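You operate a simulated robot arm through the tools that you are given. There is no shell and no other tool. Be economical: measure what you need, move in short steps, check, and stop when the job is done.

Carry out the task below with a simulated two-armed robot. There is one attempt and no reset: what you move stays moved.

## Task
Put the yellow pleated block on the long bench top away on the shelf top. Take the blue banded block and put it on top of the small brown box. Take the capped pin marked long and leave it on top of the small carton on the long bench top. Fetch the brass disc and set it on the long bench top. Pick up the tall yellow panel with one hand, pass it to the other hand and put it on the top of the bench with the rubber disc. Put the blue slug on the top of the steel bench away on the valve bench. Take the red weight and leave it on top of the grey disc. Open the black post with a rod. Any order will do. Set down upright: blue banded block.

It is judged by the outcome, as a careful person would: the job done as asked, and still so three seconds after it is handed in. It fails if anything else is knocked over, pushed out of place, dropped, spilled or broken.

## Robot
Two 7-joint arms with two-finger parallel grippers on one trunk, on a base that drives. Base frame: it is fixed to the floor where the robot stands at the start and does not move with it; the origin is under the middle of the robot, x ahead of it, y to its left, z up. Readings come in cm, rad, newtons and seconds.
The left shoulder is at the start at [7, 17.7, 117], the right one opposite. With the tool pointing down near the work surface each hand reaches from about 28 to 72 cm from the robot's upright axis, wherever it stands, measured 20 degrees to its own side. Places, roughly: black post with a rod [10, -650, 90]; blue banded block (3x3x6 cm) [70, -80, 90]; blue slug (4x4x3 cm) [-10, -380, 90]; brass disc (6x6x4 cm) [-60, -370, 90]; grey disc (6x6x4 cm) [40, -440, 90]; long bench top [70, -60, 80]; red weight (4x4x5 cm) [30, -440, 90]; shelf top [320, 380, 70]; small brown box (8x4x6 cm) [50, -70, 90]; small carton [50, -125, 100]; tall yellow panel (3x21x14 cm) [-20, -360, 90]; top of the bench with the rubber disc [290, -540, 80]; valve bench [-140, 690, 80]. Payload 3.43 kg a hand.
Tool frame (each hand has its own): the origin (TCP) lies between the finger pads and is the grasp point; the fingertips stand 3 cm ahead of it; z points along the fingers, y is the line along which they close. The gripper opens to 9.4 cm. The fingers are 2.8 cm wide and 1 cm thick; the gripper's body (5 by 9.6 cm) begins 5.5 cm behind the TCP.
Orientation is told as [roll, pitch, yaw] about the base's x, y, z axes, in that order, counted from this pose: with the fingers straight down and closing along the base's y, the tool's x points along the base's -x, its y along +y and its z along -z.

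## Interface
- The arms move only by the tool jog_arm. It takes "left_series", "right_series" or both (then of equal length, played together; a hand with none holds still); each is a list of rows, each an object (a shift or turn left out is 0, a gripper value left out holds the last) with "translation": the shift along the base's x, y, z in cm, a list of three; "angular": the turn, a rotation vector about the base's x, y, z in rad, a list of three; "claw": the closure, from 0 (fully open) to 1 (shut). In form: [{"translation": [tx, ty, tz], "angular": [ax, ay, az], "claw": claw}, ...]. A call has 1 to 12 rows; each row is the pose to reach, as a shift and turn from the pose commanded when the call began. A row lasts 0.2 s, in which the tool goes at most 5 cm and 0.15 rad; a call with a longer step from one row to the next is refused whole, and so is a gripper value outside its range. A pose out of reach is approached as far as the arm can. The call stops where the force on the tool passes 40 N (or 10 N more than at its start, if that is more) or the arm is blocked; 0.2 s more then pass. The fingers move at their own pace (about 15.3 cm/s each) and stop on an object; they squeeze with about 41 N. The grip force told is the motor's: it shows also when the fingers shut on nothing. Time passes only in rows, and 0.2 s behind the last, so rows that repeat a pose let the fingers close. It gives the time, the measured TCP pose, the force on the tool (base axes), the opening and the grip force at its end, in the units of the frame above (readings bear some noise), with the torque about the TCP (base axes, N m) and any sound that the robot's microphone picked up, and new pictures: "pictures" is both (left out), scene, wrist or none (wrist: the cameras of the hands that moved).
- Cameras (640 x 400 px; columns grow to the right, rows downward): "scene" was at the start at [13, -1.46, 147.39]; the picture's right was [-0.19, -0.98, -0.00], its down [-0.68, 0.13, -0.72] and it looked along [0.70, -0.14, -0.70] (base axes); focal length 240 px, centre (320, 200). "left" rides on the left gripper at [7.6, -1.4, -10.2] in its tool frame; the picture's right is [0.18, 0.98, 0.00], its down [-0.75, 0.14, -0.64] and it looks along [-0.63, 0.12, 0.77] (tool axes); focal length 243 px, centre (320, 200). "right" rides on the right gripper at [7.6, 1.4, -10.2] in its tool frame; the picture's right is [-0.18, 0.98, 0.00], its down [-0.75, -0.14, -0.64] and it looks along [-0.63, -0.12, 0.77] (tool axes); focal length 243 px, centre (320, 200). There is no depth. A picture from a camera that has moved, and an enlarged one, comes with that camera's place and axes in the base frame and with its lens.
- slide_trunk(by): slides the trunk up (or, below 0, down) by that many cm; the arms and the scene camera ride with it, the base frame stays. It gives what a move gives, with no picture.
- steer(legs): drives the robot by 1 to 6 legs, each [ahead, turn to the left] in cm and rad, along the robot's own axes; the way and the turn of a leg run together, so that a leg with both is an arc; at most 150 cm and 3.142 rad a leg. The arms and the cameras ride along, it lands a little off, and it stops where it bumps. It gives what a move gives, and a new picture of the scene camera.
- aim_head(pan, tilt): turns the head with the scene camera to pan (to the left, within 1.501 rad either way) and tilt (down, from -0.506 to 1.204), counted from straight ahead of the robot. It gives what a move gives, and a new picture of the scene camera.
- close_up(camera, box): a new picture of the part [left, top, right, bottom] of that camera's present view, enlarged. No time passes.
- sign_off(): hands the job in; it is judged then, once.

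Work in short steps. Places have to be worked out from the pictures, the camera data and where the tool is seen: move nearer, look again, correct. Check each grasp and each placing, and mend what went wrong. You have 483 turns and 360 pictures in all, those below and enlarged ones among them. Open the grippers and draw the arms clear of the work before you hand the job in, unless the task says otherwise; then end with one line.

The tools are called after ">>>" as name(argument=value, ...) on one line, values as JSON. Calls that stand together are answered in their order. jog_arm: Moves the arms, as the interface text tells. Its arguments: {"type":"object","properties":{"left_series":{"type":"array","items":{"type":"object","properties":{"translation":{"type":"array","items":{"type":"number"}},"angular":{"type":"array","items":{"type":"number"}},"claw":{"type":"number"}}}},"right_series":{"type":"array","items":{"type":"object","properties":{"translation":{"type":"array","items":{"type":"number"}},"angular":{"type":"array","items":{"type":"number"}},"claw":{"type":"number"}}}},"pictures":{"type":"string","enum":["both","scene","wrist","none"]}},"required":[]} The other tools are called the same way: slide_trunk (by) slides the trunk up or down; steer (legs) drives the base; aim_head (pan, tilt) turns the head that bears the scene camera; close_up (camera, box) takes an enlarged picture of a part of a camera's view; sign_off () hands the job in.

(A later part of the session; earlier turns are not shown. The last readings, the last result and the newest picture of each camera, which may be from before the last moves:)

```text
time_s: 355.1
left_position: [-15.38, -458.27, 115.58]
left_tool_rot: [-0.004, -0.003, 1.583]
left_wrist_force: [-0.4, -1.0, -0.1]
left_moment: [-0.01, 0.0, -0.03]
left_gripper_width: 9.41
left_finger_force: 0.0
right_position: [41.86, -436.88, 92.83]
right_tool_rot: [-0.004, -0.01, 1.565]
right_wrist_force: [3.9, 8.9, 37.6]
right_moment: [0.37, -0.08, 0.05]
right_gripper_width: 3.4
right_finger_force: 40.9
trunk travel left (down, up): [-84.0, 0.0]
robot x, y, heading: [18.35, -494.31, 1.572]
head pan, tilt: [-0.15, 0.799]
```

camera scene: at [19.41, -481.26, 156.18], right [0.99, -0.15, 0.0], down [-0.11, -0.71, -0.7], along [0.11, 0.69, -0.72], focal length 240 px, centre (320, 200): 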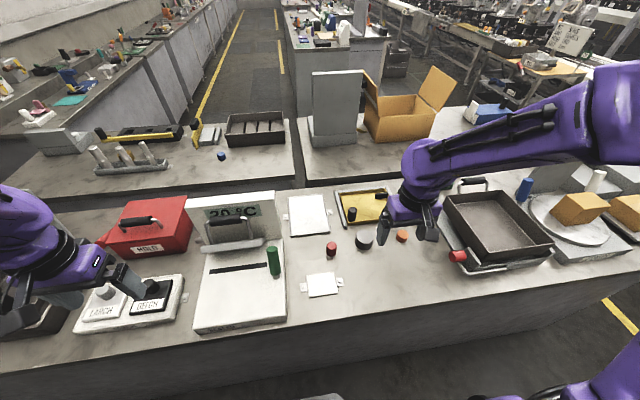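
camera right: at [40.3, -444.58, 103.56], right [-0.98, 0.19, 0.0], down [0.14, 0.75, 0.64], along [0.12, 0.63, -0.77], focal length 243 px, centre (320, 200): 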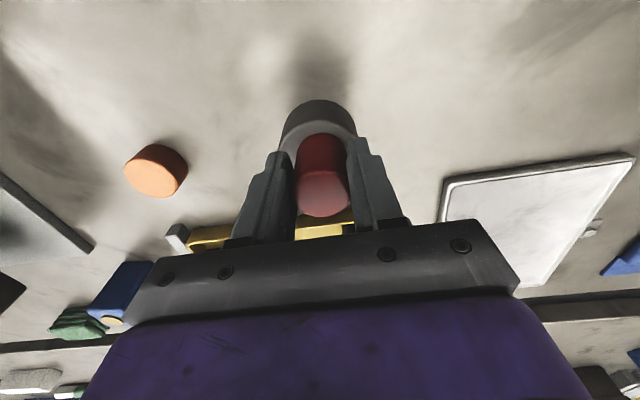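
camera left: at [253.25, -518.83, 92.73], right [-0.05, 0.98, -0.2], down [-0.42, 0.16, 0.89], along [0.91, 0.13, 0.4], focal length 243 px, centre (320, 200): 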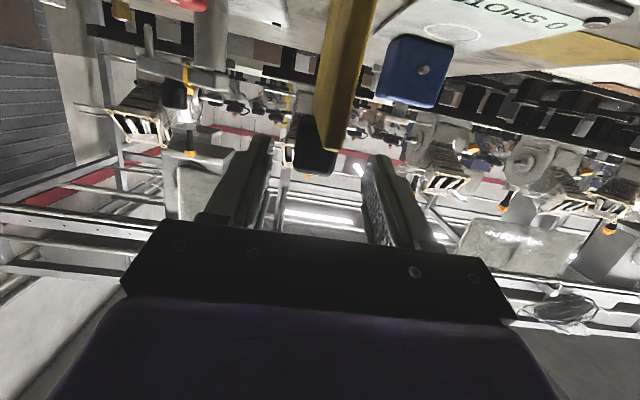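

Contact; ease off, release and rise.

>>> jog_arm(right_series=[{"translation": [0, 0, 0.5]}, {"translation": [0, 0, 0.5], "claw": 0.55}, {"translation": [0, 0, 0.5], "claw": 0.45}, {"translation": [0, 0, 0.5], "claw": 0.4}, {"translation": [0, 0, 4.5]}, {"translation": [0, 0, 9]}, {"translation": [0, -1, 13]}, {"translation": [2, -5, 15]}, {"translation": [2, -9, 17]}], pictures="scene")

>>> close_up(camera="scene", box=[300, 180, 440, 290])

```text
time_s: 357.1
left_position: [-15.36, -458.32, 115.58]
left_tool_rot: [-0.006, -0.004, 1.583]
left_wrist_force: [0.0, -0.7, 0.1]
left_moment: [0.03, 0.0, -0.01]
left_gripper_width: 9.41
left_finger_force: 0.1
right_position: [43.82, -446.28, 109.24]
right_tool_rot: [-0.001, -0.001, 1.568]
right_wrist_force: [0.7, -0.3, 0.1]
right_moment: [-0.01, 0.01, 0.01]
right_gripper_width: 5.6
right_finger_force: 0.0
trunk travel left (down, up): [-84.0, 0.0]
robot x, y, heading: [18.23, -493.73, 1.568]
head pan, tilt: [-0.15, 0.799]
camera scene: at [19.37, -481.37, 156.18], right [0.99, -0.15, 0.0], down [-0.11, -0.71, -0.7], along [0.11, 0.69, -0.72], focal length 240 px, centre (320, 200)
```

scene: 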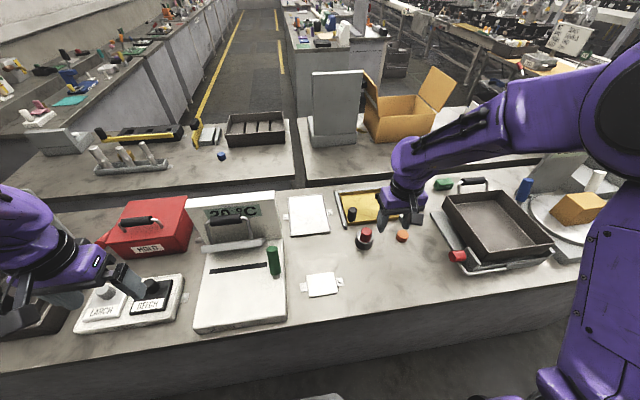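

```text
3.64 times, centred on (370, 235) of scene
camera zoom: at [19.37, -481.37, 156.18], right [0.99, -0.15, 0.0], down [-0.11, -0.71, -0.7], along [0.11, 0.69, -0.72], focal length 872 px, centre (138, 73)
```

zoom: 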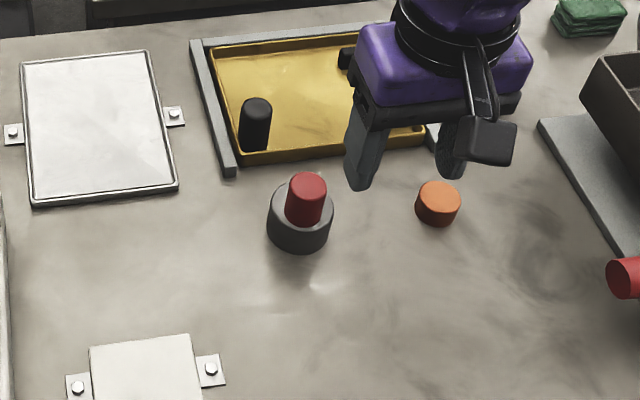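

Red weight is on the grey disc. Now back off and turn round to face south for the black post.

>>> steer(legs=[[-45, 0], [0, 3.14]])

>>> aim_head(pan=0, tilt=0.6)

```text
time_s: 367.2
left_position: [52.38, -573.71, 115.49]
left_tool_rot: [-0.004, -0.002, -1.542]
left_wrist_force: [0.9, 0.1, 0.5]
left_moment: [-0.02, -0.01, -0.02]
left_gripper_width: 9.37
left_finger_force: 0.1
right_position: [-6.6, -586.69, 109.16]
right_tool_rot: [-0.001, -0.002, -1.559]
right_wrist_force: [-0.5, 0.1, -0.3]
right_moment: [0.04, 0.0, -0.02]
right_gripper_width: 5.66
right_finger_force: 0.0
trunk travel left (down, up): [-84.0, 0.0]
robot x, y, heading: [17.96, -538.42, -1.56]
head pan, tilt: [-0.15, 0.799]
camera scene: at [17.15, -551.15, 156.15], right [-0.99, 0.13, 0.0], down [0.1, 0.71, -0.7], along [-0.09, -0.69, -0.72], focal length 240 px, centre (320, 200)
```

scene: 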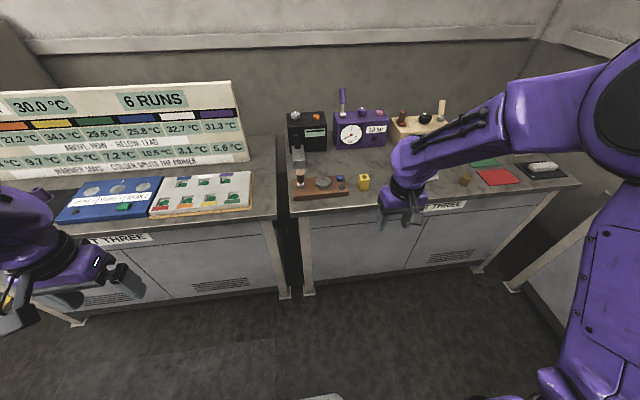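

```text
time_s: 367.9
left_position: [52.23, -573.74, 115.53]
left_tool_rot: [-0.005, -0.001, -1.541]
left_wrist_force: [0.9, 0.6, 0.0]
left_moment: [0.02, -0.01, 0.01]
left_gripper_width: 9.42
left_finger_force: 0.0
right_position: [-6.54, -586.76, 109.04]
right_tool_rot: [-0.002, 0.0, -1.557]
right_wrist_force: [-0.1, -0.7, -0.3]
right_moment: [0.02, 0.0, 0.0]
right_gripper_width: 5.63
right_finger_force: 0.2
trunk travel left (down, up): [-84.0, 0.0]
robot x, y, heading: [18.34, -538.12, -1.556]
head pan, tilt: [0.0, 0.6]
camera scene: at [18.38, -551.99, 157.83], right [-1.0, -0.01, 0.0], down [-0.01, 0.57, -0.82], along [0.01, -0.82, -0.57], focal length 240 px, centre (320, 200)
```

scene: 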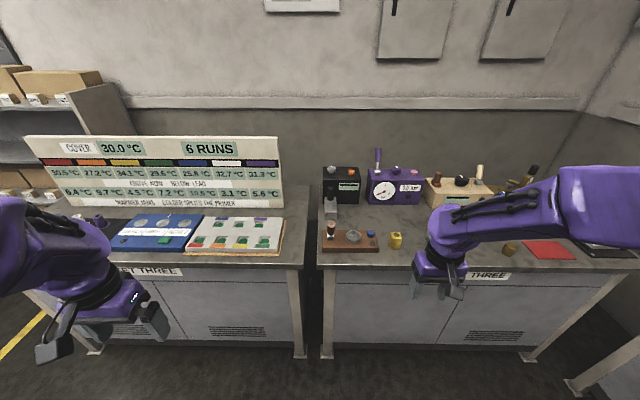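

>>> close_up(camera="scene", box=[300, 140, 500, 270])

>>> close_up(camera="scene", box=[310, 155, 400, 255])

```text
3.08 times, centred on (400, 205) of scene
camera zoom: at [18.38, -551.99, 157.83], right [-1.0, -0.01, 0.0], down [-0.01, 0.57, -0.82], along [0.01, -0.82, -0.57], focal length 738 px, centre (74, 185)
```

zoom: 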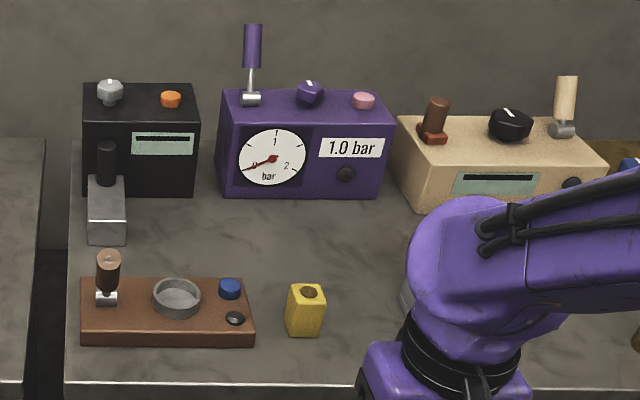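

```text
4.00 times, centred on (355, 205) of scene
camera zoom: at [18.38, -551.99, 157.83], right [-1.0, -0.01, 0.0], down [-0.01, 0.57, -0.82], along [0.01, -0.82, -0.57], focal length 959 px, centre (180, 180)
```

zoom: 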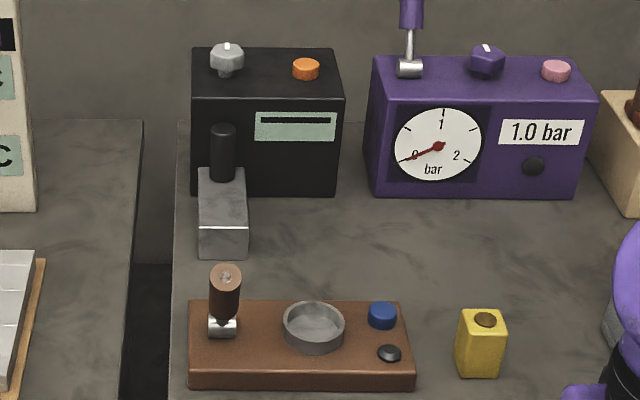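

The black post stands on a grey block at ~[14.7,-650], near a black box. Drive closer and inspect with the right wrist camera.

>>> steer(legs=[[36, -0.01]])

>>> jog_arm(right_series=[{"translation": [4, 2, 0]}, {"translation": [8, 4, 0]}, {"translation": [12, 5, 0]}, {"translation": [16, 5, 0]}, {"translation": [19, 4, 0]}], pictures="both")

>>> close_up(camera="right", box=[240, 100, 440, 240])

```text
time_s: 370.2
left_position: [52.71, -610.26, 115.58]
left_tool_rot: [-0.005, 0.0, -1.544]
left_wrist_force: [-0.3, -0.2, 0.2]
left_moment: [-0.03, 0.0, 0.04]
left_gripper_width: 9.41
left_finger_force: 0.1
right_position: [-6.27, -623.08, 109.25]
right_tool_rot: [-0.001, -0.002, -1.563]
right_wrist_force: [-0.7, 0.1, -0.3]
right_moment: [0.0, 0.0, -0.01]
right_gripper_width: 5.63
right_finger_force: 0.1
trunk travel left (down, up): [-84.0, 0.0]
robot x, y, heading: [19.18, -574.62, -1.56]
head pan, tilt: [0.0, 0.6]
camera scene: at [18.8, -588.4, 157.86], right [-1.0, -0.01, 0.0], down [-0.01, 0.56, -0.83], along [0.01, -0.83, -0.56], focal length 240 px, centre (320, 200)
```

scene: 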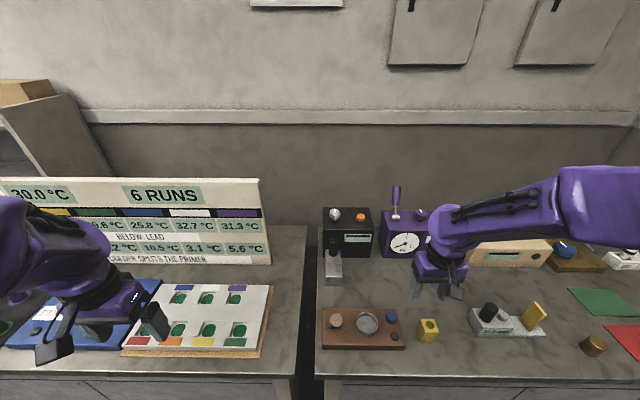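

```text
time_s: 371.4
left_position: [52.83, -610.48, 115.49]
left_tool_rot: [-0.01, 0.001, -1.543]
left_wrist_force: [0.1, 0.3, 0.4]
left_moment: [0.02, 0.04, 0.03]
left_gripper_width: 9.4
left_finger_force: 0.0
right_position: [12.95, -619.5, 109.14]
right_tool_rot: [-0.001, 0.0, -1.563]
right_wrist_force: [-0.4, -0.4, -0.4]
right_moment: [0.03, 0.0, 0.02]
right_gripper_width: 5.64
right_finger_force: 0.0
trunk travel left (down, up): [-84.0, 0.0]
robot x, y, heading: [18.84, -574.53, -1.56]
head pan, tilt: [0.0, 0.6]
camera scene: at [18.99, -588.63, 157.84], right [-1.0, -0.01, 0.0], down [-0.01, 0.57, -0.82], along [0.01, -0.82, -0.57], focal length 240 px, centre (320, 200)
camera right: at [14.31, -611.89, 119.37], right [0.98, -0.18, 0.0], down [-0.13, -0.76, 0.64], along [-0.11, -0.63, -0.77], focal length 243 px, centre (320, 200)
```

scene: 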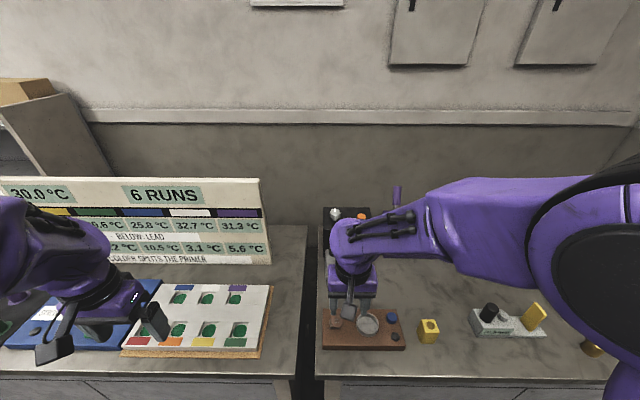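
right: 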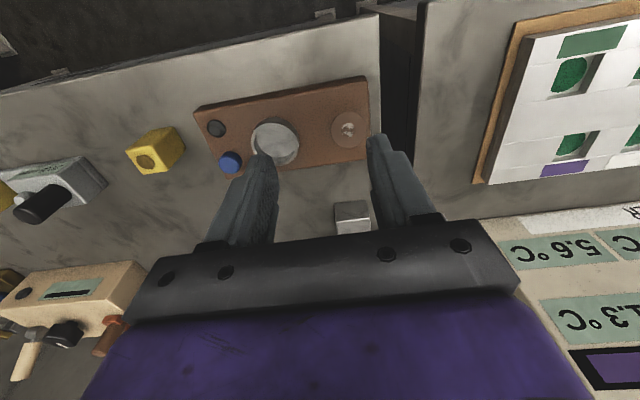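

```text
2.86 times, centred on (340, 170) of right
camera zoom: at [14.31, -611.89, 119.37], right [0.98, -0.18, 0.0], down [-0.13, -0.76, 0.64], along [-0.11, -0.63, -0.77], focal length 693 px, centre (263, 286)
```

zoom: 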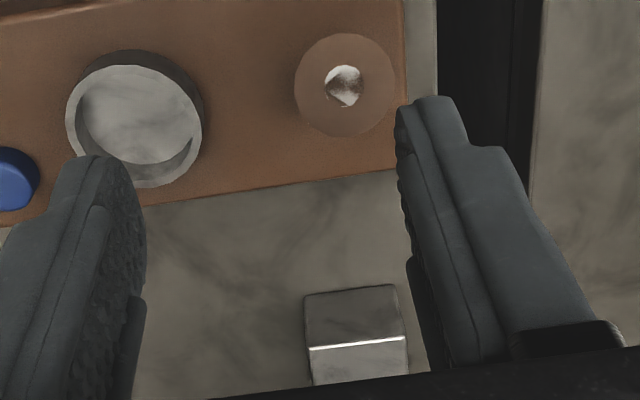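

>>> jog_arm(right_series=[{"translation": [-5, 0, 0]}, {"translation": [-10, 0, 0]}, {"translation": [-15, 0, 0]}, {"translation": [-18, 0, -3]}], pictures="none")

>>> aim_head(pan=0, tilt=0.8)

>>> close_up(camera="scene", box=[300, 120, 400, 220])

```text
time_s: 372.4
left_position: [52.56, -610.47, 115.42]
left_tool_rot: [-0.005, 0.002, -1.544]
left_wrist_force: [0.0, -0.9, -1.2]
left_moment: [0.03, -0.01, 0.01]
left_gripper_width: 9.41
left_finger_force: 0.1
right_position: [-5.5, -619.55, 106.07]
right_tool_rot: [0.0, 0.002, -1.561]
right_wrist_force: [-0.2, 0.1, -0.2]
right_moment: [0.0, 0.01, -0.01]
right_gripper_width: 5.63
right_finger_force: 0.0
trunk travel left (down, up): [-84.0, 0.0]
robot x, y, heading: [18.55, -574.94, -1.557]
head pan, tilt: [0.0, 0.6]
```

```text
time_s: 373.2
left_position: [52.79, -610.59, 115.36]
left_tool_rot: [-0.006, 0.001, -1.543]
left_wrist_force: [0.6, -0.1, 0.9]
left_moment: [0.0, -0.02, 0.0]
left_gripper_width: 9.39
left_finger_force: 0.2
right_position: [-5.3, -619.49, 106.19]
right_tool_rot: [0.0, -0.001, -1.563]
right_wrist_force: [0.6, 0.1, -0.6]
right_moment: [-0.01, 0.0, -0.01]
right_gripper_width: 5.66
right_finger_force: 0.1
trunk travel left (down, up): [-84.0, 0.0]
robot x, y, heading: [18.89, -574.85, -1.565]
head pan, tilt: [0.0, 0.799]
camera scene: at [18.78, -587.85, 156.15], right [-1.0, -0.01, 0.0], down [-0.01, 0.72, -0.7], along [0.01, -0.7, -0.72], focal length 240 px, centre (320, 200)
```

scene: 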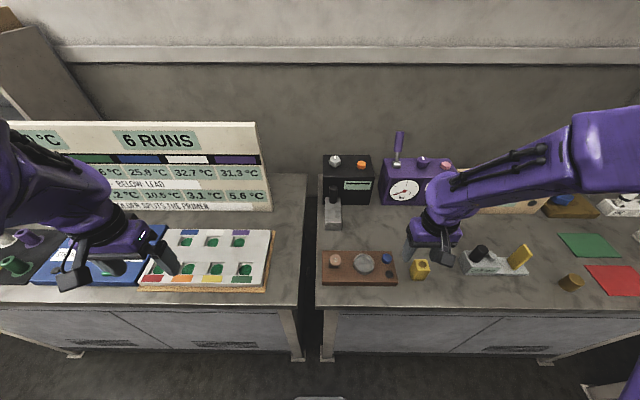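

```text
4.00 times, centred on (350, 170) of scene
camera zoom: at [18.78, -587.85, 156.15], right [-1.0, -0.01, 0.0], down [-0.01, 0.72, -0.7], along [0.01, -0.7, -0.72], focal length 959 px, centre (200, 320)
```

zoom: 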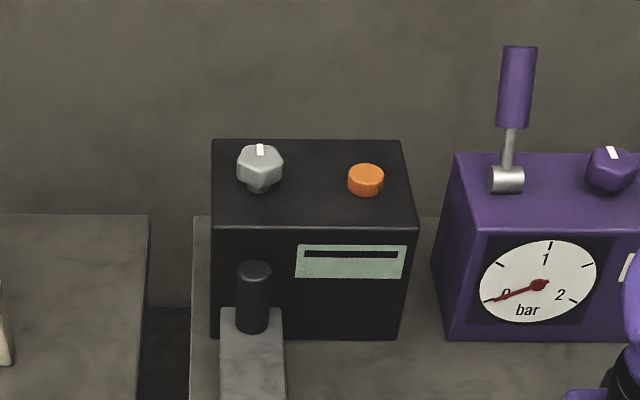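

I need a side view of the black post. Rotate the right hand to look toward +x from the right of it.

>>> jog_arm(right_series=[{"translation": [0, -2, 1], "angular": [0, 0, 0.14]}, {"translation": [0, -5, 1], "angular": [0, 0, 0.28]}, {"translation": [0, -8, 1], "angular": [0, 0, 0.42]}, {"translation": [0, -11, 1], "angular": [0, 0, 0.56]}, {"translation": [0, -14, 1], "angular": [0, 0, 0.7]}, {"translation": [0, -16, 1], "angular": [0, 0, 0.84]}, {"translation": [0, -18, 1], "angular": [0, 0, 0.98]}, {"translation": [0, -20, 1], "angular": [0, 0, 1.12]}, {"translation": [0, -20, 1], "angular": [0, 0, 1.25]}], pictures="wrist")

```text
time_s: 375.2
left_position: [52.64, -610.42, 115.54]
left_tool_rot: [-0.005, -0.001, -1.545]
left_wrist_force: [-0.1, -0.8, 0.4]
left_moment: [-0.01, -0.02, -0.01]
left_gripper_width: 9.41
left_finger_force: 0.1
right_position: [-5.22, -639.24, 107.18]
right_tool_rot: [-0.002, 0.001, -0.308]
right_wrist_force: [0.0, -0.1, 0.5]
right_moment: [0.0, -0.02, 0.0]
right_gripper_width: 5.6
right_finger_force: 0.0
trunk travel left (down, up): [-84.0, 0.0]
robot x, y, heading: [18.43, -574.89, -1.56]
head pan, tilt: [0.0, 0.799]
camera right: at [-12.04, -635.55, 117.39], right [0.47, 0.88, 0.0], down [0.68, -0.36, 0.64], along [0.56, -0.31, -0.77], focal length 243 px, centre (320, 200)
```

right: 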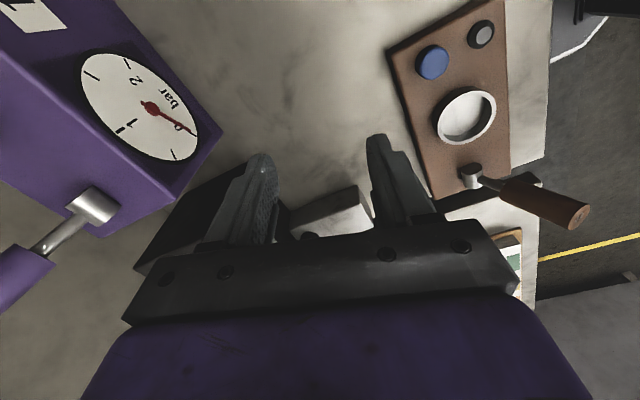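

View is blocked by the palm. Instead, restore the hand, back off and lower the trunk for a low, level head view.

>>> jog_arm(right_series=[{"translation": [0, 3, 0], "angular": [0, 0, -0.14]}, {"translation": [0, 6, 0], "angular": [0, 0, -0.28]}, {"translation": [0, 9, 0], "angular": [0, 0, -0.42]}, {"translation": [0, 12, 0], "angular": [0, 0, -0.56]}, {"translation": [0, 15, 0], "angular": [0, 0, -0.7]}, {"translation": [0, 18, 0], "angular": [0, 0, -0.84]}, {"translation": [-3, 20, 0], "angular": [0, 0, -0.98]}, {"translation": [-7, 22, 0], "angular": [0, 0, -1.12]}, {"translation": [-10, 24, 0], "angular": [0, 0, -1.25]}], pictures="none")

>>> steer(legs=[[-30, 0]])

>>> slide_trunk(by=-35)

>>> aim_head(pan=0, tilt=0.25)

>>> close_up(camera="scene", box=[270, 130, 430, 240])

```text
time_s: 377.2
left_position: [52.56, -610.37, 115.5]
left_tool_rot: [-0.004, -0.001, -1.545]
left_wrist_force: [-0.1, 0.3, -0.2]
left_moment: [-0.02, 0.04, 0.02]
left_gripper_width: 9.39
left_finger_force: 0.0
right_position: [-15.57, -615.31, 107.15]
right_tool_rot: [0.002, -0.002, -1.562]
right_wrist_force: [-0.1, 0.5, 0.2]
right_moment: [0.03, -0.02, -0.01]
right_gripper_width: 5.64
right_finger_force: 0.0
trunk travel left (down, up): [-84.0, 0.0]
robot x, y, heading: [18.91, -574.52, -1.564]
head pan, tilt: [0.0, 0.799]
```

```text
time_s: 379.2
left_position: [52.36, -580.65, 115.44]
left_tool_rot: [-0.006, 0.001, -1.541]
left_wrist_force: [-0.4, 0.3, -0.8]
left_moment: [-0.01, -0.01, 0.03]
left_gripper_width: 9.42
left_finger_force: 0.1
right_position: [-15.73, -585.81, 106.99]
right_tool_rot: [-0.001, 0.001, -1.56]
right_wrist_force: [-0.7, -0.7, 0.2]
right_moment: [0.04, 0.01, 0.03]
right_gripper_width: 5.63
right_finger_force: 0.0
trunk travel left (down, up): [-84.0, 0.0]
robot x, y, heading: [18.51, -545.14, -1.557]
head pan, tilt: [0.0, 0.799]
camera scene: at [18.46, -558.23, 156.13], right [-1.0, -0.01, 0.0], down [-0.01, 0.72, -0.7], along [0.01, -0.7, -0.72], focal length 240 px, centre (320, 200)
```

scene: 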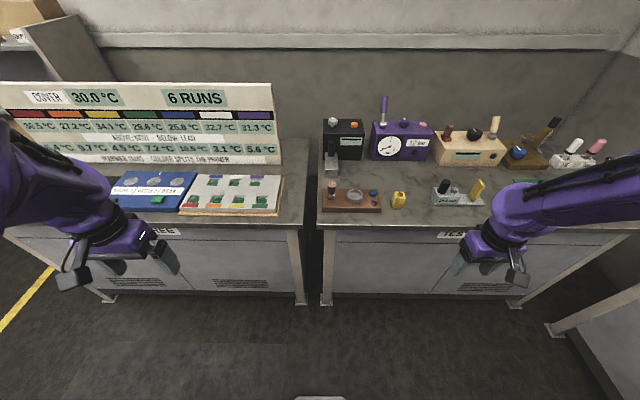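

```text
time_s: 382.6
left_position: [52.45, -580.41, 80.55]
left_tool_rot: [-0.004, -0.002, -1.545]
left_wrist_force: [-0.3, -0.6, 0.5]
left_moment: [-0.01, 0.0, -0.01]
left_gripper_width: 9.41
left_finger_force: 0.0
right_position: [-15.67, -585.57, 72.09]
right_tool_rot: [-0.001, 0.0, -1.559]
right_wrist_force: [0.1, -0.3, -1.5]
right_moment: [-0.01, -0.03, -0.01]
right_gripper_width: 5.63
right_finger_force: 0.0
trunk travel left (down, up): [-49.0, 35.0]
robot x, y, heading: [18.2, -544.95, -1.562]
head pan, tilt: [0.0, 0.799]
```

```text
time_s: 383.6
left_position: [52.44, -580.5, 80.46]
left_tool_rot: [-0.005, -0.001, -1.544]
left_wrist_force: [1.1, -0.3, -0.2]
left_moment: [-0.03, 0.01, -0.01]
left_gripper_width: 9.41
left_finger_force: 0.1
right_position: [-15.73, -585.59, 72.19]
right_tool_rot: [0.0, 0.0, -1.557]
right_wrist_force: [-0.2, 0.0, 0.2]
right_moment: [0.0, 0.0, 0.06]
right_gripper_width: 5.65
right_finger_force: 0.1
trunk travel left (down, up): [-49.0, 35.0]
robot x, y, heading: [18.42, -545.14, -1.56]
head pan, tilt: [0.0, 0.25]
camera scene: at [18.48, -559.26, 126.05], right [-1.0, -0.01, 0.0], down [0.0, 0.25, -0.97], along [0.01, -0.97, -0.25], focal length 240 px, centre (320, 200)
```

scene: 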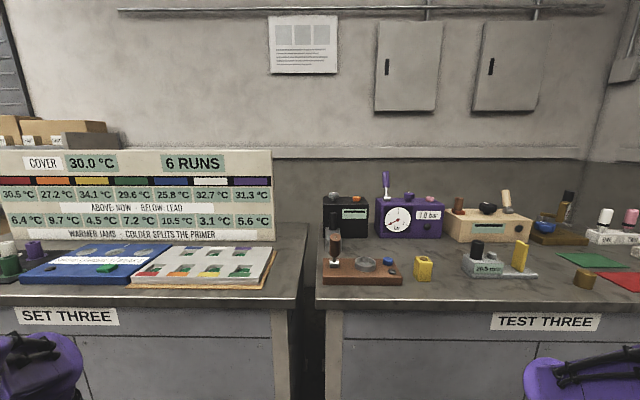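

```text
3.64 times, centred on (350, 185) of scene
camera zoom: at [18.48, -559.26, 126.05], right [-1.0, -0.01, 0.0], down [0.0, 0.25, -0.97], along [0.01, -0.97, -0.25], focal length 872 px, centre (211, 254)
```

zoom: 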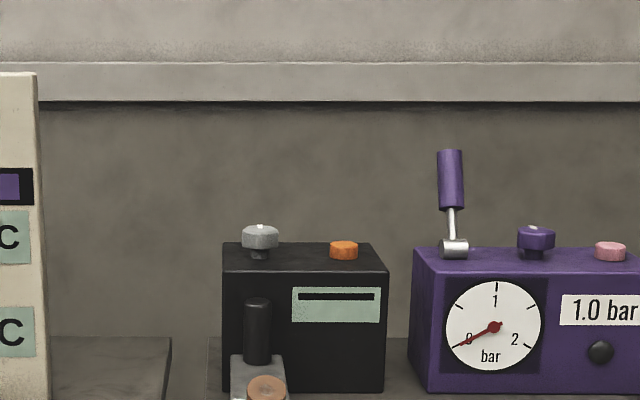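

Raise the trunk again and use the left hand's camera, pitched forward, for a close front view.

>>> slide_trunk(by=30)

>>> jog_arm(left_series=[{"translation": [-1, 0, 0], "angular": [-0.12, 0, 0], "claw": 0.2}, {"translation": [-3, 0, -1], "angular": [-0.25, 0, 0]}, {"translation": [-5, 0, -2], "angular": [-0.38, 0, 0]}, {"translation": [-7, 0, -3], "angular": [-0.51, 0, 0]}, {"translation": [-9, 0, -4], "angular": [-0.64, 0, 0]}, {"translation": [-11, 0, -5], "angular": [-0.77, 0, 0]}, {"translation": [-13, 0, -6], "angular": [-0.9, 0, 0]}, {"translation": [-15, 0, -7], "angular": [-1.03, 0, 0]}, {"translation": [-18, 0, -8], "angular": [-1.16, 0, 0]}, {"translation": [-21, 0, -8], "angular": [-1.28, 0, 0]}], pictures="wrist")

```text
time_s: 386.6
left_position: [52.36, -580.43, 110.52]
left_tool_rot: [-0.004, -0.001, -1.544]
left_wrist_force: [0.3, 0.0, -0.2]
left_moment: [0.03, -0.01, 0.02]
left_gripper_width: 9.39
left_finger_force: 0.0
right_position: [-15.74, -585.59, 102.01]
right_tool_rot: [-0.001, 0.0, -1.559]
right_wrist_force: [-0.6, -0.5, 0.3]
right_moment: [0.0, 0.0, 0.01]
right_gripper_width: 5.64
right_finger_force: 0.0
trunk travel left (down, up): [-79.0, 5.0]
robot x, y, heading: [18.52, -544.77, -1.556]
head pan, tilt: [0.0, 0.25]
```

```text
time_s: 388.8
left_position: [44.32, -593.97, 113.91]
left_tool_rot: [-0.189, -1.135, -1.464]
left_wrist_force: [0.4, 0.3, -0.1]
left_moment: [0.01, -0.02, 0.02]
left_gripper_width: 7.54
left_finger_force: 0.1
left hand out of reach, approached as far as the arm can: row 1, 2, 3, 4, 5, 6, 7, 8, 9, 10
right_position: [-15.71, -585.6, 102.07]
right_tool_rot: [-0.002, 0.001, -1.56]
right_wrist_force: [0.1, -0.6, -0.5]
right_moment: [0.03, 0.02, -0.03]
right_gripper_width: 5.64
right_finger_force: 0.0
trunk travel left (down, up): [-79.0, 5.0]
robot x, y, heading: [18.38, -545.15, -1.559]
head pan, tilt: [0.0, 0.25]
camera left: at [43.75, -581.41, 111.18], right [0.97, 0.01, -0.25], down [0.23, 0.25, 0.94], along [0.07, -0.97, 0.24], focal length 243 px, centre (320, 200)
```

left: 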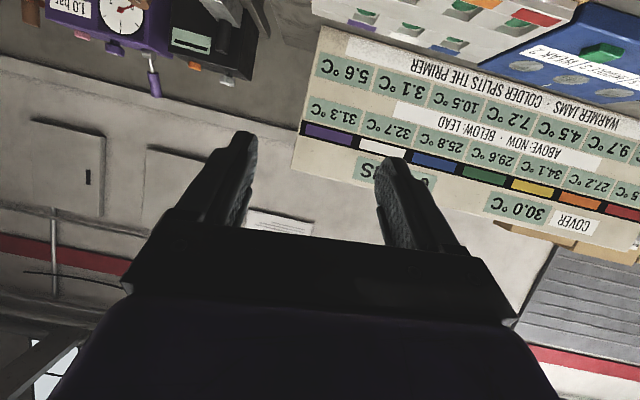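

>>> jog_arm(left_series=[{"translation": [-4, 0, -3], "angular": [0, 0, 0.03]}, {"translation": [-8, 0, -6], "angular": [0, 0, 0.06]}, {"translation": [-12, 0, -9], "angular": [0, 0, 0.09]}, {"translation": [-16, 0, -12], "angular": [0, 0, 0.09]}, {"translation": [-19, 0, -14], "angular": [0, 0, 0.09]}], pictures="wrist")

>>> close_up(camera="left", box=[200, 0, 400, 200])

```text
time_s: 390.0
left_position: [38.91, -598.85, 113.98]
left_tool_rot: [-0.211, -1.035, -1.399]
left_wrist_force: [-0.1, 0.1, -0.2]
left_moment: [-0.01, -0.02, 0.0]
left_gripper_width: 7.5
left_finger_force: 0.0
left hand out of reach, approached as far as the arm can: row 1, 2, 3, 4, 5
right_position: [-15.76, -585.52, 102.02]
right_tool_rot: [-0.002, 0.0, -1.559]
right_wrist_force: [-0.2, 0.5, -0.3]
right_moment: [-0.02, -0.01, 0.01]
right_gripper_width: 5.63
right_finger_force: 0.2
trunk travel left (down, up): [-79.0, 5.0]
robot x, y, heading: [18.31, -544.92, -1.555]
head pan, tilt: [0.0, 0.25]
camera left: at [37.71, -586.12, 112.45], right [0.96, 0.08, -0.26], down [0.25, 0.17, 0.95], along [0.12, -0.98, 0.15], focal length 243 px, centre (320, 200)
```

left: 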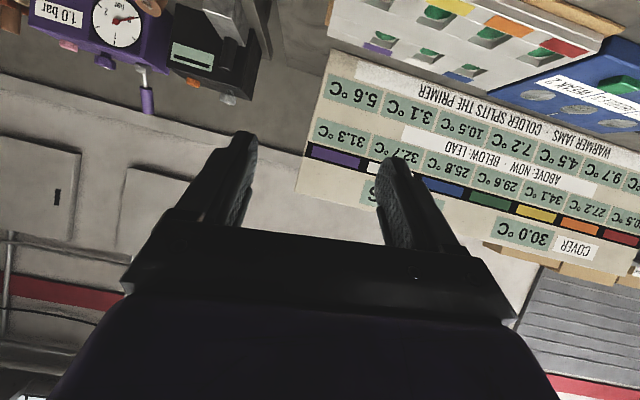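

```text
2.00 times, centred on (300, 100) of left
camera zoom: at [37.71, -586.12, 112.45], right [0.96, 0.08, -0.26], down [0.25, 0.17, 0.95], along [0.12, -0.98, 0.15], focal length 485 px, centre (360, 400)
```

zoom: 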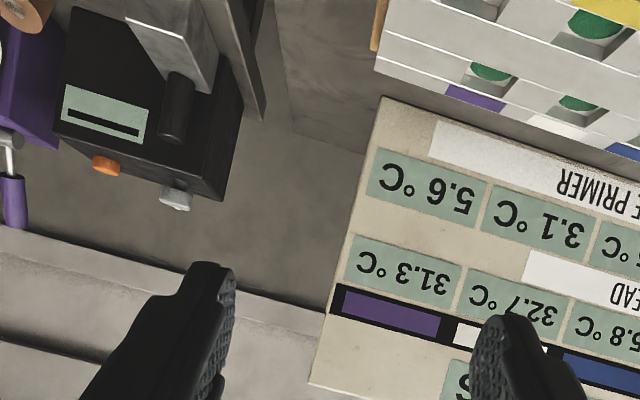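

>>> close_up(camera="left", box=[180, 0, 280, 80])

```text
5.00 times, centred on (230, 40) of left
camera zoom: at [37.71, -586.12, 112.45], right [0.96, 0.08, -0.26], down [0.25, 0.17, 0.95], along [0.12, -0.98, 0.15], focal length 1213 px, centre (770, 1000)
```

zoom: 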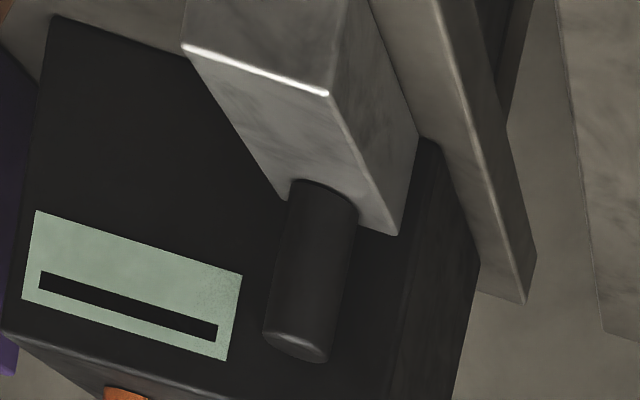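

The post top is at ~[14.2,-651.7,96.8], standing on a 5 cm grey block just in front of the box. Level the left hand, drive close and approach with the right hand pitched forward.

>>> jog_arm(left_series=[{"translation": [2, 1, 0], "angular": [0.12, 0, -0.01]}, {"translation": [4, 2, 0], "angular": [0.25, 0, -0.02]}, {"translation": [6, 4, 0], "angular": [0.38, 0, -0.03]}, {"translation": [8, 6, 0], "angular": [0.51, 0, -0.04]}, {"translation": [10, 8, 0], "angular": [0.64, 0, -0.05]}, {"translation": [12, 10, 0], "angular": [0.77, 0, -0.06]}, {"translation": [13, 12, 0], "angular": [0.9, 0, -0.06]}, {"translation": [14, 14, 0], "angular": [1.03, 0, -0.06]}], pictures="none")

>>> steer(legs=[[37, 0]])

>>> aim_head(pan=0, tilt=0.8)

```text
time_s: 391.8
left_position: [52.56, -584.6, 113.62]
left_tool_rot: [-0.09, -0.007, -1.56]
left_wrist_force: [0.0, 0.0, 0.2]
left_moment: [0.0, 0.02, 0.0]
left_gripper_width: 7.53
left_finger_force: 0.1
left hand out of reach, approached as far as the arm can: row 1, 2, 3, 4
right_position: [-15.76, -585.66, 102.08]
right_tool_rot: [-0.002, 0.0, -1.559]
right_wrist_force: [0.2, 0.1, 0.1]
right_moment: [-0.02, 0.02, 0.01]
right_gripper_width: 5.64
right_finger_force: 0.1
trunk travel left (down, up): [-79.0, 5.0]
robot x, y, heading: [18.34, -545.1, -1.554]
head pan, tilt: [0.0, 0.25]
```

```text
time_s: 394.1
left_position: [53.31, -620.61, 113.72]
left_tool_rot: [-0.09, -0.011, -1.553]
left_wrist_force: [0.1, 0.1, -0.3]
left_moment: [-0.03, 0.01, -0.01]
left_gripper_width: 7.53
left_finger_force: 0.0
right_position: [-14.88, -622.02, 102.18]
right_tool_rot: [-0.001, -0.002, -1.554]
right_wrist_force: [1.4, -0.1, -0.2]
right_moment: [-0.03, 0.0, -0.04]
right_gripper_width: 5.63
right_finger_force: 0.1
trunk travel left (down, up): [-79.0, 5.0]
robot x, y, heading: [18.91, -581.42, -1.55]
head pan, tilt: [0.0, 0.25]
camera scene: at [19.16, -595.41, 156.08], right [-1.0, -0.02, 0.0], down [0.0, 0.25, -0.97], along [0.02, -0.97, -0.25], focal length 240 px, centre (320, 200)
```

scene: 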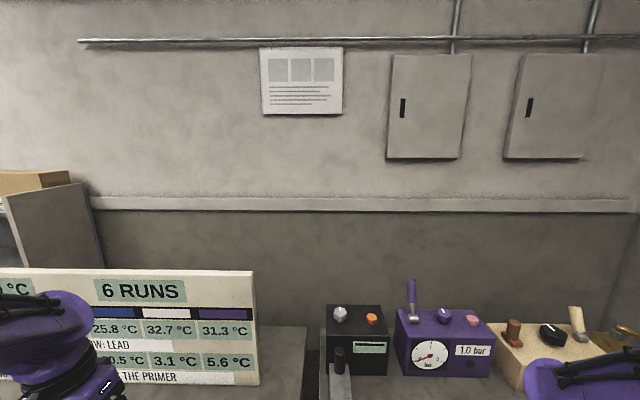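

```text
time_s: 395.1
left_position: [53.32, -620.63, 113.57]
left_tool_rot: [-0.09, -0.013, -1.553]
left_wrist_force: [-0.7, 1.3, -0.2]
left_moment: [0.02, -0.02, -0.02]
left_gripper_width: 7.51
left_finger_force: 0.1
right_position: [-14.89, -622.01, 102.08]
right_tool_rot: [-0.002, 0.001, -1.553]
right_wrist_force: [0.4, 0.8, 0.3]
right_moment: [-0.02, -0.02, 0.0]
right_gripper_width: 5.62
right_finger_force: 0.0
trunk travel left (down, up): [-79.0, 5.0]
robot x, y, heading: [19.06, -581.47, -1.55]
head pan, tilt: [0.0, 0.799]
camera scene: at [19.14, -594.24, 151.16], right [-1.0, -0.02, 0.0], down [-0.01, 0.72, -0.7], along [0.01, -0.7, -0.72], focal length 240 px, centre (320, 200)
```

scene: 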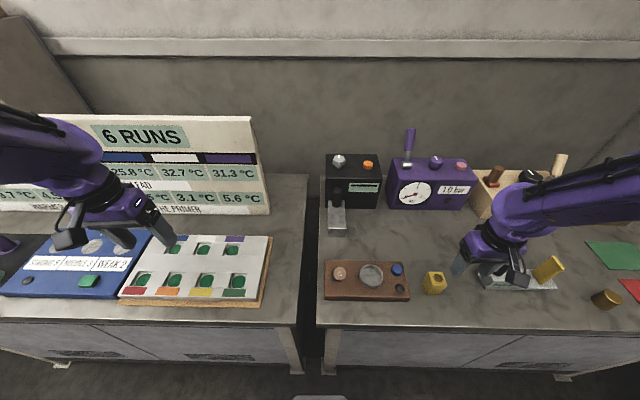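

>>> close_up(camera="scene", box=[315, 145, 385, 235])

```text
4.44 times, centred on (350, 190) of scene
camera zoom: at [19.14, -594.24, 151.16], right [-1.0, -0.02, 0.0], down [-0.01, 0.72, -0.7], along [0.01, -0.7, -0.72], focal length 1066 px, centre (187, 244)
```

zoom: 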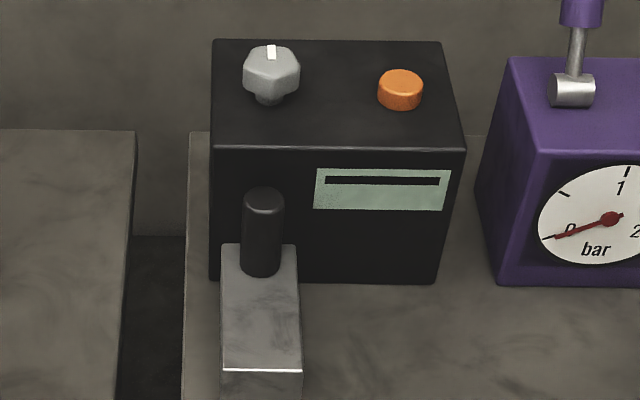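

Move the right hand up and over, pitched −0.5, to straddle the post.

>>> jog_arm(right_series=[{"translation": [1, 0, 4.5], "claw": 0.4}, {"translation": [5, -1, 7]}, {"translation": [9, -2, 8], "angular": [-0.1, 0, 0]}, {"translation": [13, -4, 8], "angular": [-0.2, 0, 0]}, {"translation": [17, -6, 8], "angular": [-0.3, 0, 0]}, {"translation": [21, -8, 8], "angular": [-0.4, 0, 0]}, {"translation": [25, -11, 8], "angular": [-0.5, 0, 0]}, {"translation": [29, -14, 7], "angular": [-0.5, 0, 0]}], pictures="wrist")

>>> close_up(camera="right", box=[220, 60, 420, 220])

```text
refused: row 8 steps farther than a row can; nothing moved
```

```text
2.50 times, centred on (320, 140) of right
camera zoom: at [-13.66, -614.4, 112.34], right [0.99, -0.17, 0.0], down [-0.13, -0.76, 0.64], along [-0.11, -0.63, -0.77], focal length 606 px, centre (320, 350)
```

zoom: 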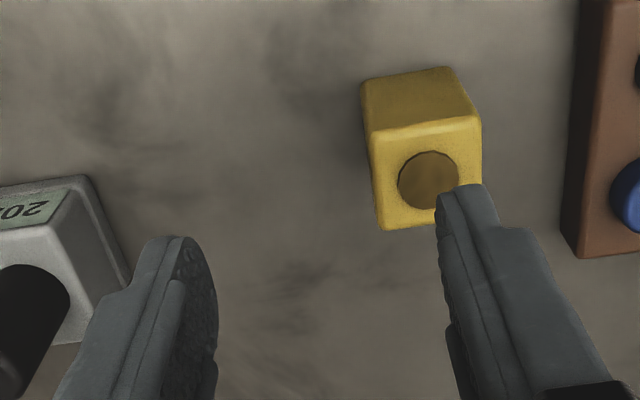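

>>> jog_arm(right_series=[{"translation": [1, 0, 4.5], "claw": 0.4}, {"translation": [5, -1, 7]}, {"translation": [9, -2, 8], "angular": [-0.1, 0, 0]}, {"translation": [13, -4, 8], "angular": [-0.2, 0, 0]}, {"translation": [17, -6, 8], "angular": [-0.3, 0, 0]}, {"translation": [21, -8, 8], "angular": [-0.4, 0, 0]}, {"translation": [25, -10, 8], "angular": [-0.5, 0, 0]}, {"translation": [29, -12.5, 7.5], "angular": [-0.5, 0, 0]}], pictures="wrist")

>>> close_up(camera="right", box=[220, 60, 420, 220])

```text
time_s: 396.9
left_position: [53.46, -620.97, 113.59]
left_tool_rot: [-0.092, -0.009, -1.554]
left_wrist_force: [0.0, -0.1, -0.8]
left_moment: [0.0, -0.01, 0.02]
left_gripper_width: 7.49
left_finger_force: 0.1
right_position: [14.32, -634.98, 110.89]
right_tool_rot: [0.037, -0.516, -1.579]
right_wrist_force: [0.0, -1.3, 1.0]
right_moment: [0.06, 0.02, -0.01]
right_gripper_width: 5.64
right_finger_force: 0.1
right hand out of reach, approached as far as the arm can: row 4, 5
trunk travel left (down, up): [-79.0, 5.0]
robot x, y, heading: [19.12, -581.31, -1.55]
head pan, tilt: [0.0, 0.799]
camera right: at [15.52, -623.31, 116.09], right [0.98, -0.15, 0.12], down [-0.17, -0.34, 0.92], along [-0.1, -0.93, -0.36], focal length 243 px, centre (320, 200)
```

right: 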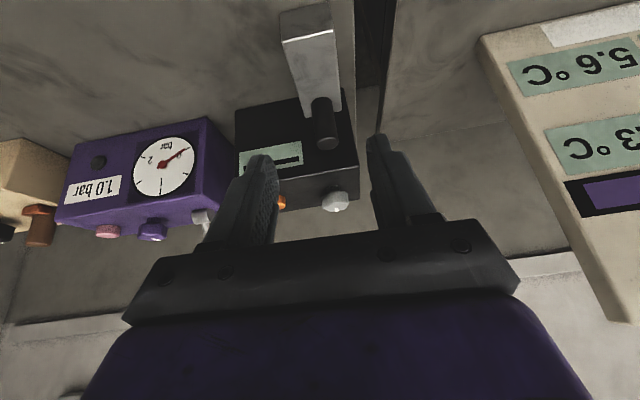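

```text
2.50 times, centred on (320, 140) of right
camera zoom: at [15.52, -623.31, 116.09], right [0.98, -0.15, 0.12], down [-0.17, -0.34, 0.92], along [-0.1, -0.93, -0.36], focal length 606 px, centre (320, 350)
```

zoom: 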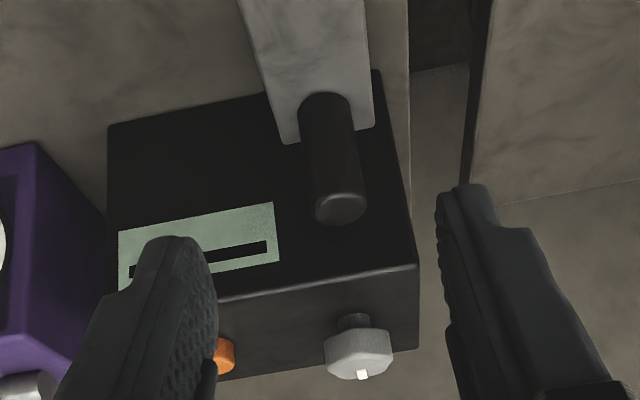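

>>> jog_arm(right_series=[{"translation": [0.2, -4, -2]}, {"translation": [0.3, -8, -4]}, {"translation": [0.4, -12, -6.5]}, {"translation": [0.4, -15.3, -9]}, {"translation": [0.4, -15.8, -12.5]}, {"translation": [0.4, -15.8, -15.8]}], pictures="wrist")

```text
time_s: 398.3
left_position: [53.3, -620.78, 113.59]
left_tool_rot: [-0.09, -0.011, -1.552]
left_wrist_force: [-0.6, -0.4, 0.2]
left_moment: [-0.02, -0.01, -0.02]
left_gripper_width: 7.54
left_finger_force: 0.0
right_position: [14.36, -650.58, 93.68]
right_tool_rot: [-0.013, -0.499, -1.55]
right_wrist_force: [-0.7, -1.1, -0.2]
right_moment: [0.01, -0.01, 0.02]
right_gripper_width: 5.63
right_finger_force: 0.0
trunk travel left (down, up): [-79.0, 5.0]
robot x, y, heading: [18.74, -581.43, -1.549]
head pan, tilt: [0.0, 0.799]
camera right: at [15.68, -638.93, 98.99], right [0.99, -0.15, 0.08], down [-0.13, -0.36, 0.93], along [-0.11, -0.92, -0.37], focal length 243 px, centre (320, 200)
```

right: 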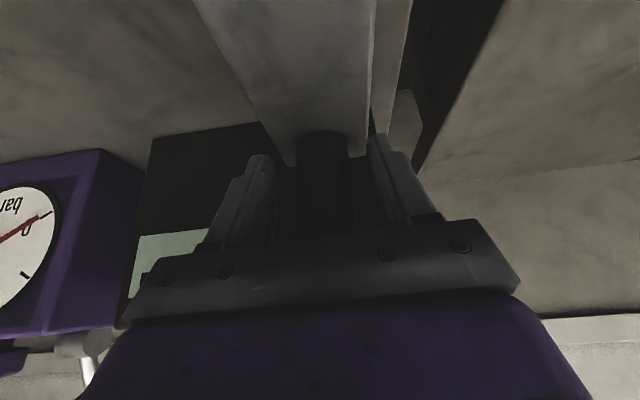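

>>> jog_arm(right_series=[{"translation": [0, 0, 0.5]}, {"translation": [0, 0, 0.5], "claw": 0.7}, {"translation": [0, 0, 0.5], "claw": 0.95}, {"translation": [0, 0, 0.5], "claw": 0.95}], pictures="none")

>>> jog_arm(right_series=[{"translation": [0, 0, 0.4]}, {"translation": [0, 0, 0.8]}], pictures="none")

```text
time_s: 399.3
left_position: [53.46, -620.79, 113.54]
left_tool_rot: [-0.091, -0.01, -1.555]
left_wrist_force: [-1.3, -0.2, -0.3]
left_moment: [0.02, 0.01, -0.01]
left_gripper_width: 7.52
left_finger_force: 0.1
right_position: [14.59, -650.55, 94.28]
right_tool_rot: [-0.01, -0.501, -1.549]
right_wrist_force: [3.7, -0.4, 1.2]
right_moment: [-0.05, -0.02, 0.03]
right_gripper_width: 3.36
right_finger_force: 44.9
trunk travel left (down, up): [-79.0, 5.0]
robot x, y, heading: [18.61, -581.43, -1.554]
head pan, tilt: [0.0, 0.799]
```

```text
time_s: 399.9
left_position: [53.35, -621.18, 113.36]
left_tool_rot: [-0.089, -0.007, -1.554]
left_wrist_force: [-0.5, -0.5, -0.7]
left_moment: [0.02, -0.01, -0.01]
left_gripper_width: 7.52
left_finger_force: 0.1
right_position: [14.58, -650.36, 94.37]
right_tool_rot: [-0.011, -0.486, -1.55]
right_wrist_force: [4.4, 2.7, -27.4]
right_moment: [-0.07, 0.01, 0.0]
right_gripper_width: 3.34
right_finger_force: 44.8
trunk travel left (down, up): [-79.0, 5.0]
robot x, y, heading: [19.09, -581.0, -1.548]
head pan, tilt: [0.0, 0.799]
```

Not a lift joint (27 N resisting). Return and try pulling toward the robot.

>>> jog_arm(right_series=[{"translation": [0, 0, -0.8]}, {"translation": [0, 0.5, -0.8]}], pictures="none")

>>> jog_arm(right_series=[{"translation": [0, 0.4, 0]}, {"translation": [0, 0.8, 0]}], pictures="none")

```text
time_s: 400.5
left_position: [53.54, -620.99, 113.54]
left_tool_rot: [-0.091, -0.009, -1.553]
left_wrist_force: [0.5, 0.2, 0.2]
left_moment: [0.01, 0.01, -0.02]
left_gripper_width: 7.52
left_finger_force: 0.0
right_position: [14.62, -650.28, 94.28]
right_tool_rot: [-0.011, -0.504, -1.551]
right_wrist_force: [6.7, -4.5, -5.6]
right_moment: [-0.33, 0.07, 0.03]
right_gripper_width: 3.3
right_finger_force: 44.8
trunk travel left (down, up): [-79.0, 5.0]
robot x, y, heading: [19.22, -581.3, -1.55]
head pan, tilt: [0.0, 0.799]
```

```text
time_s: 401.1
left_position: [53.34, -620.79, 113.65]
left_tool_rot: [-0.091, -0.011, -1.553]
left_wrist_force: [0.0, -0.4, 0.4]
left_moment: [0.03, -0.03, 0.01]
left_gripper_width: 7.52
left_finger_force: 0.1
right_position: [14.53, -649.22, 94.23]
right_tool_rot: [-0.011, -0.501, -1.549]
right_wrist_force: [4.5, -4.0, 2.5]
right_moment: [-0.26, -0.01, 0.1]
right_gripper_width: 3.29
right_finger_force: 44.7
trunk travel left (down, up): [-79.0, 5.0]
robot x, y, heading: [18.6, -581.25, -1.55]
head pan, tilt: [0.0, 0.799]
```

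It yields toward the robot at ~4 N. Check what moves.

>>> jog_arm(right_series=[{"translation": [0, 0.6, 0]}, {"translation": [0, 1.2, 0]}], pictures="both")

>>> close_up(camera="scene", box=[315, 145, 385, 235])

>>> close_up(camera="right", box=[220, 60, 420, 220])

```text
time_s: 401.7
left_position: [53.4, -620.7, 113.59]
left_tool_rot: [-0.089, -0.012, -1.554]
left_wrist_force: [0.2, 0.6, -0.1]
left_moment: [-0.01, 0.02, 0.0]
left_gripper_width: 7.52
left_finger_force: 0.0
right_position: [14.59, -647.81, 94.35]
right_tool_rot: [-0.012, -0.499, -1.552]
right_wrist_force: [5.1, -2.6, 5.3]
right_moment: [-0.16, -0.02, 0.03]
right_gripper_width: 3.28
right_finger_force: 44.9
trunk travel left (down, up): [-79.0, 5.0]
robot x, y, heading: [19.1, -581.1, -1.553]
head pan, tilt: [0.0, 0.799]
camera scene: at [19.3, -594.23, 151.16], right [-1.0, -0.02, 0.0], down [-0.01, 0.72, -0.7], along [0.01, -0.7, -0.72], focal length 240 px, centre (320, 200)
camera right: at [15.82, -636.22, 99.64], right [0.99, -0.15, 0.08], down [-0.13, -0.35, 0.93], along [-0.11, -0.92, -0.37], focal length 243 px, centre (320, 200)
```

scene: 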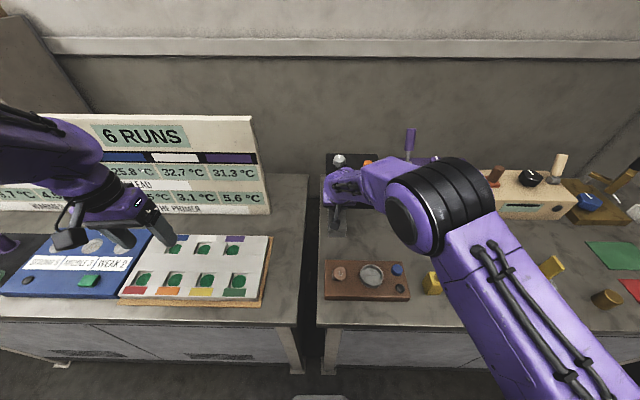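
right: 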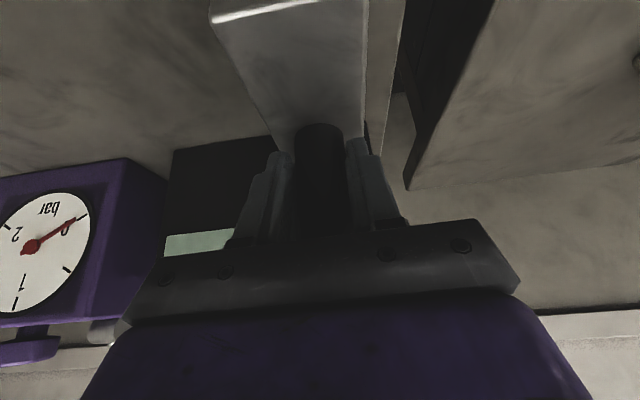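

```text
4.44 times, centred on (350, 190) of scene
camera zoom: at [19.3, -594.23, 151.16], right [-1.0, -0.02, 0.0], down [-0.01, 0.72, -0.7], along [0.01, -0.7, -0.72], focal length 1066 px, centre (187, 244)
```

zoom: 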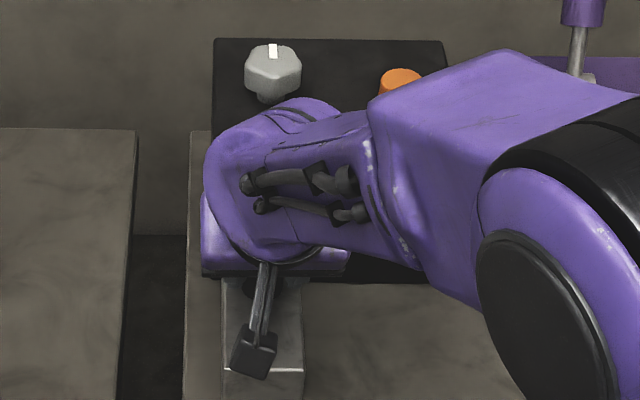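

```text
2.50 times, centred on (320, 140) of right
camera zoom: at [15.82, -636.22, 99.64], right [0.99, -0.15, 0.08], down [-0.13, -0.35, 0.93], along [-0.11, -0.92, -0.37], focal length 606 px, centre (320, 350)
```

zoom: 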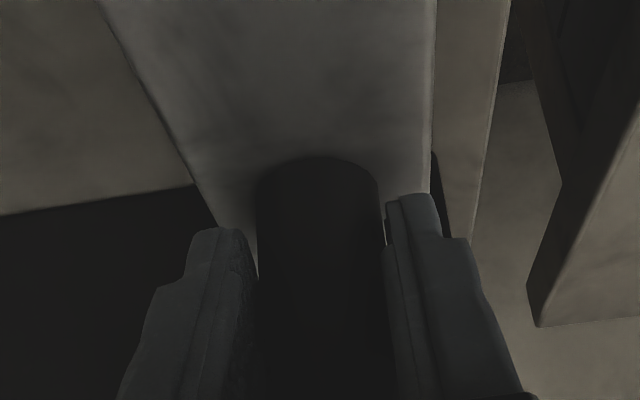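

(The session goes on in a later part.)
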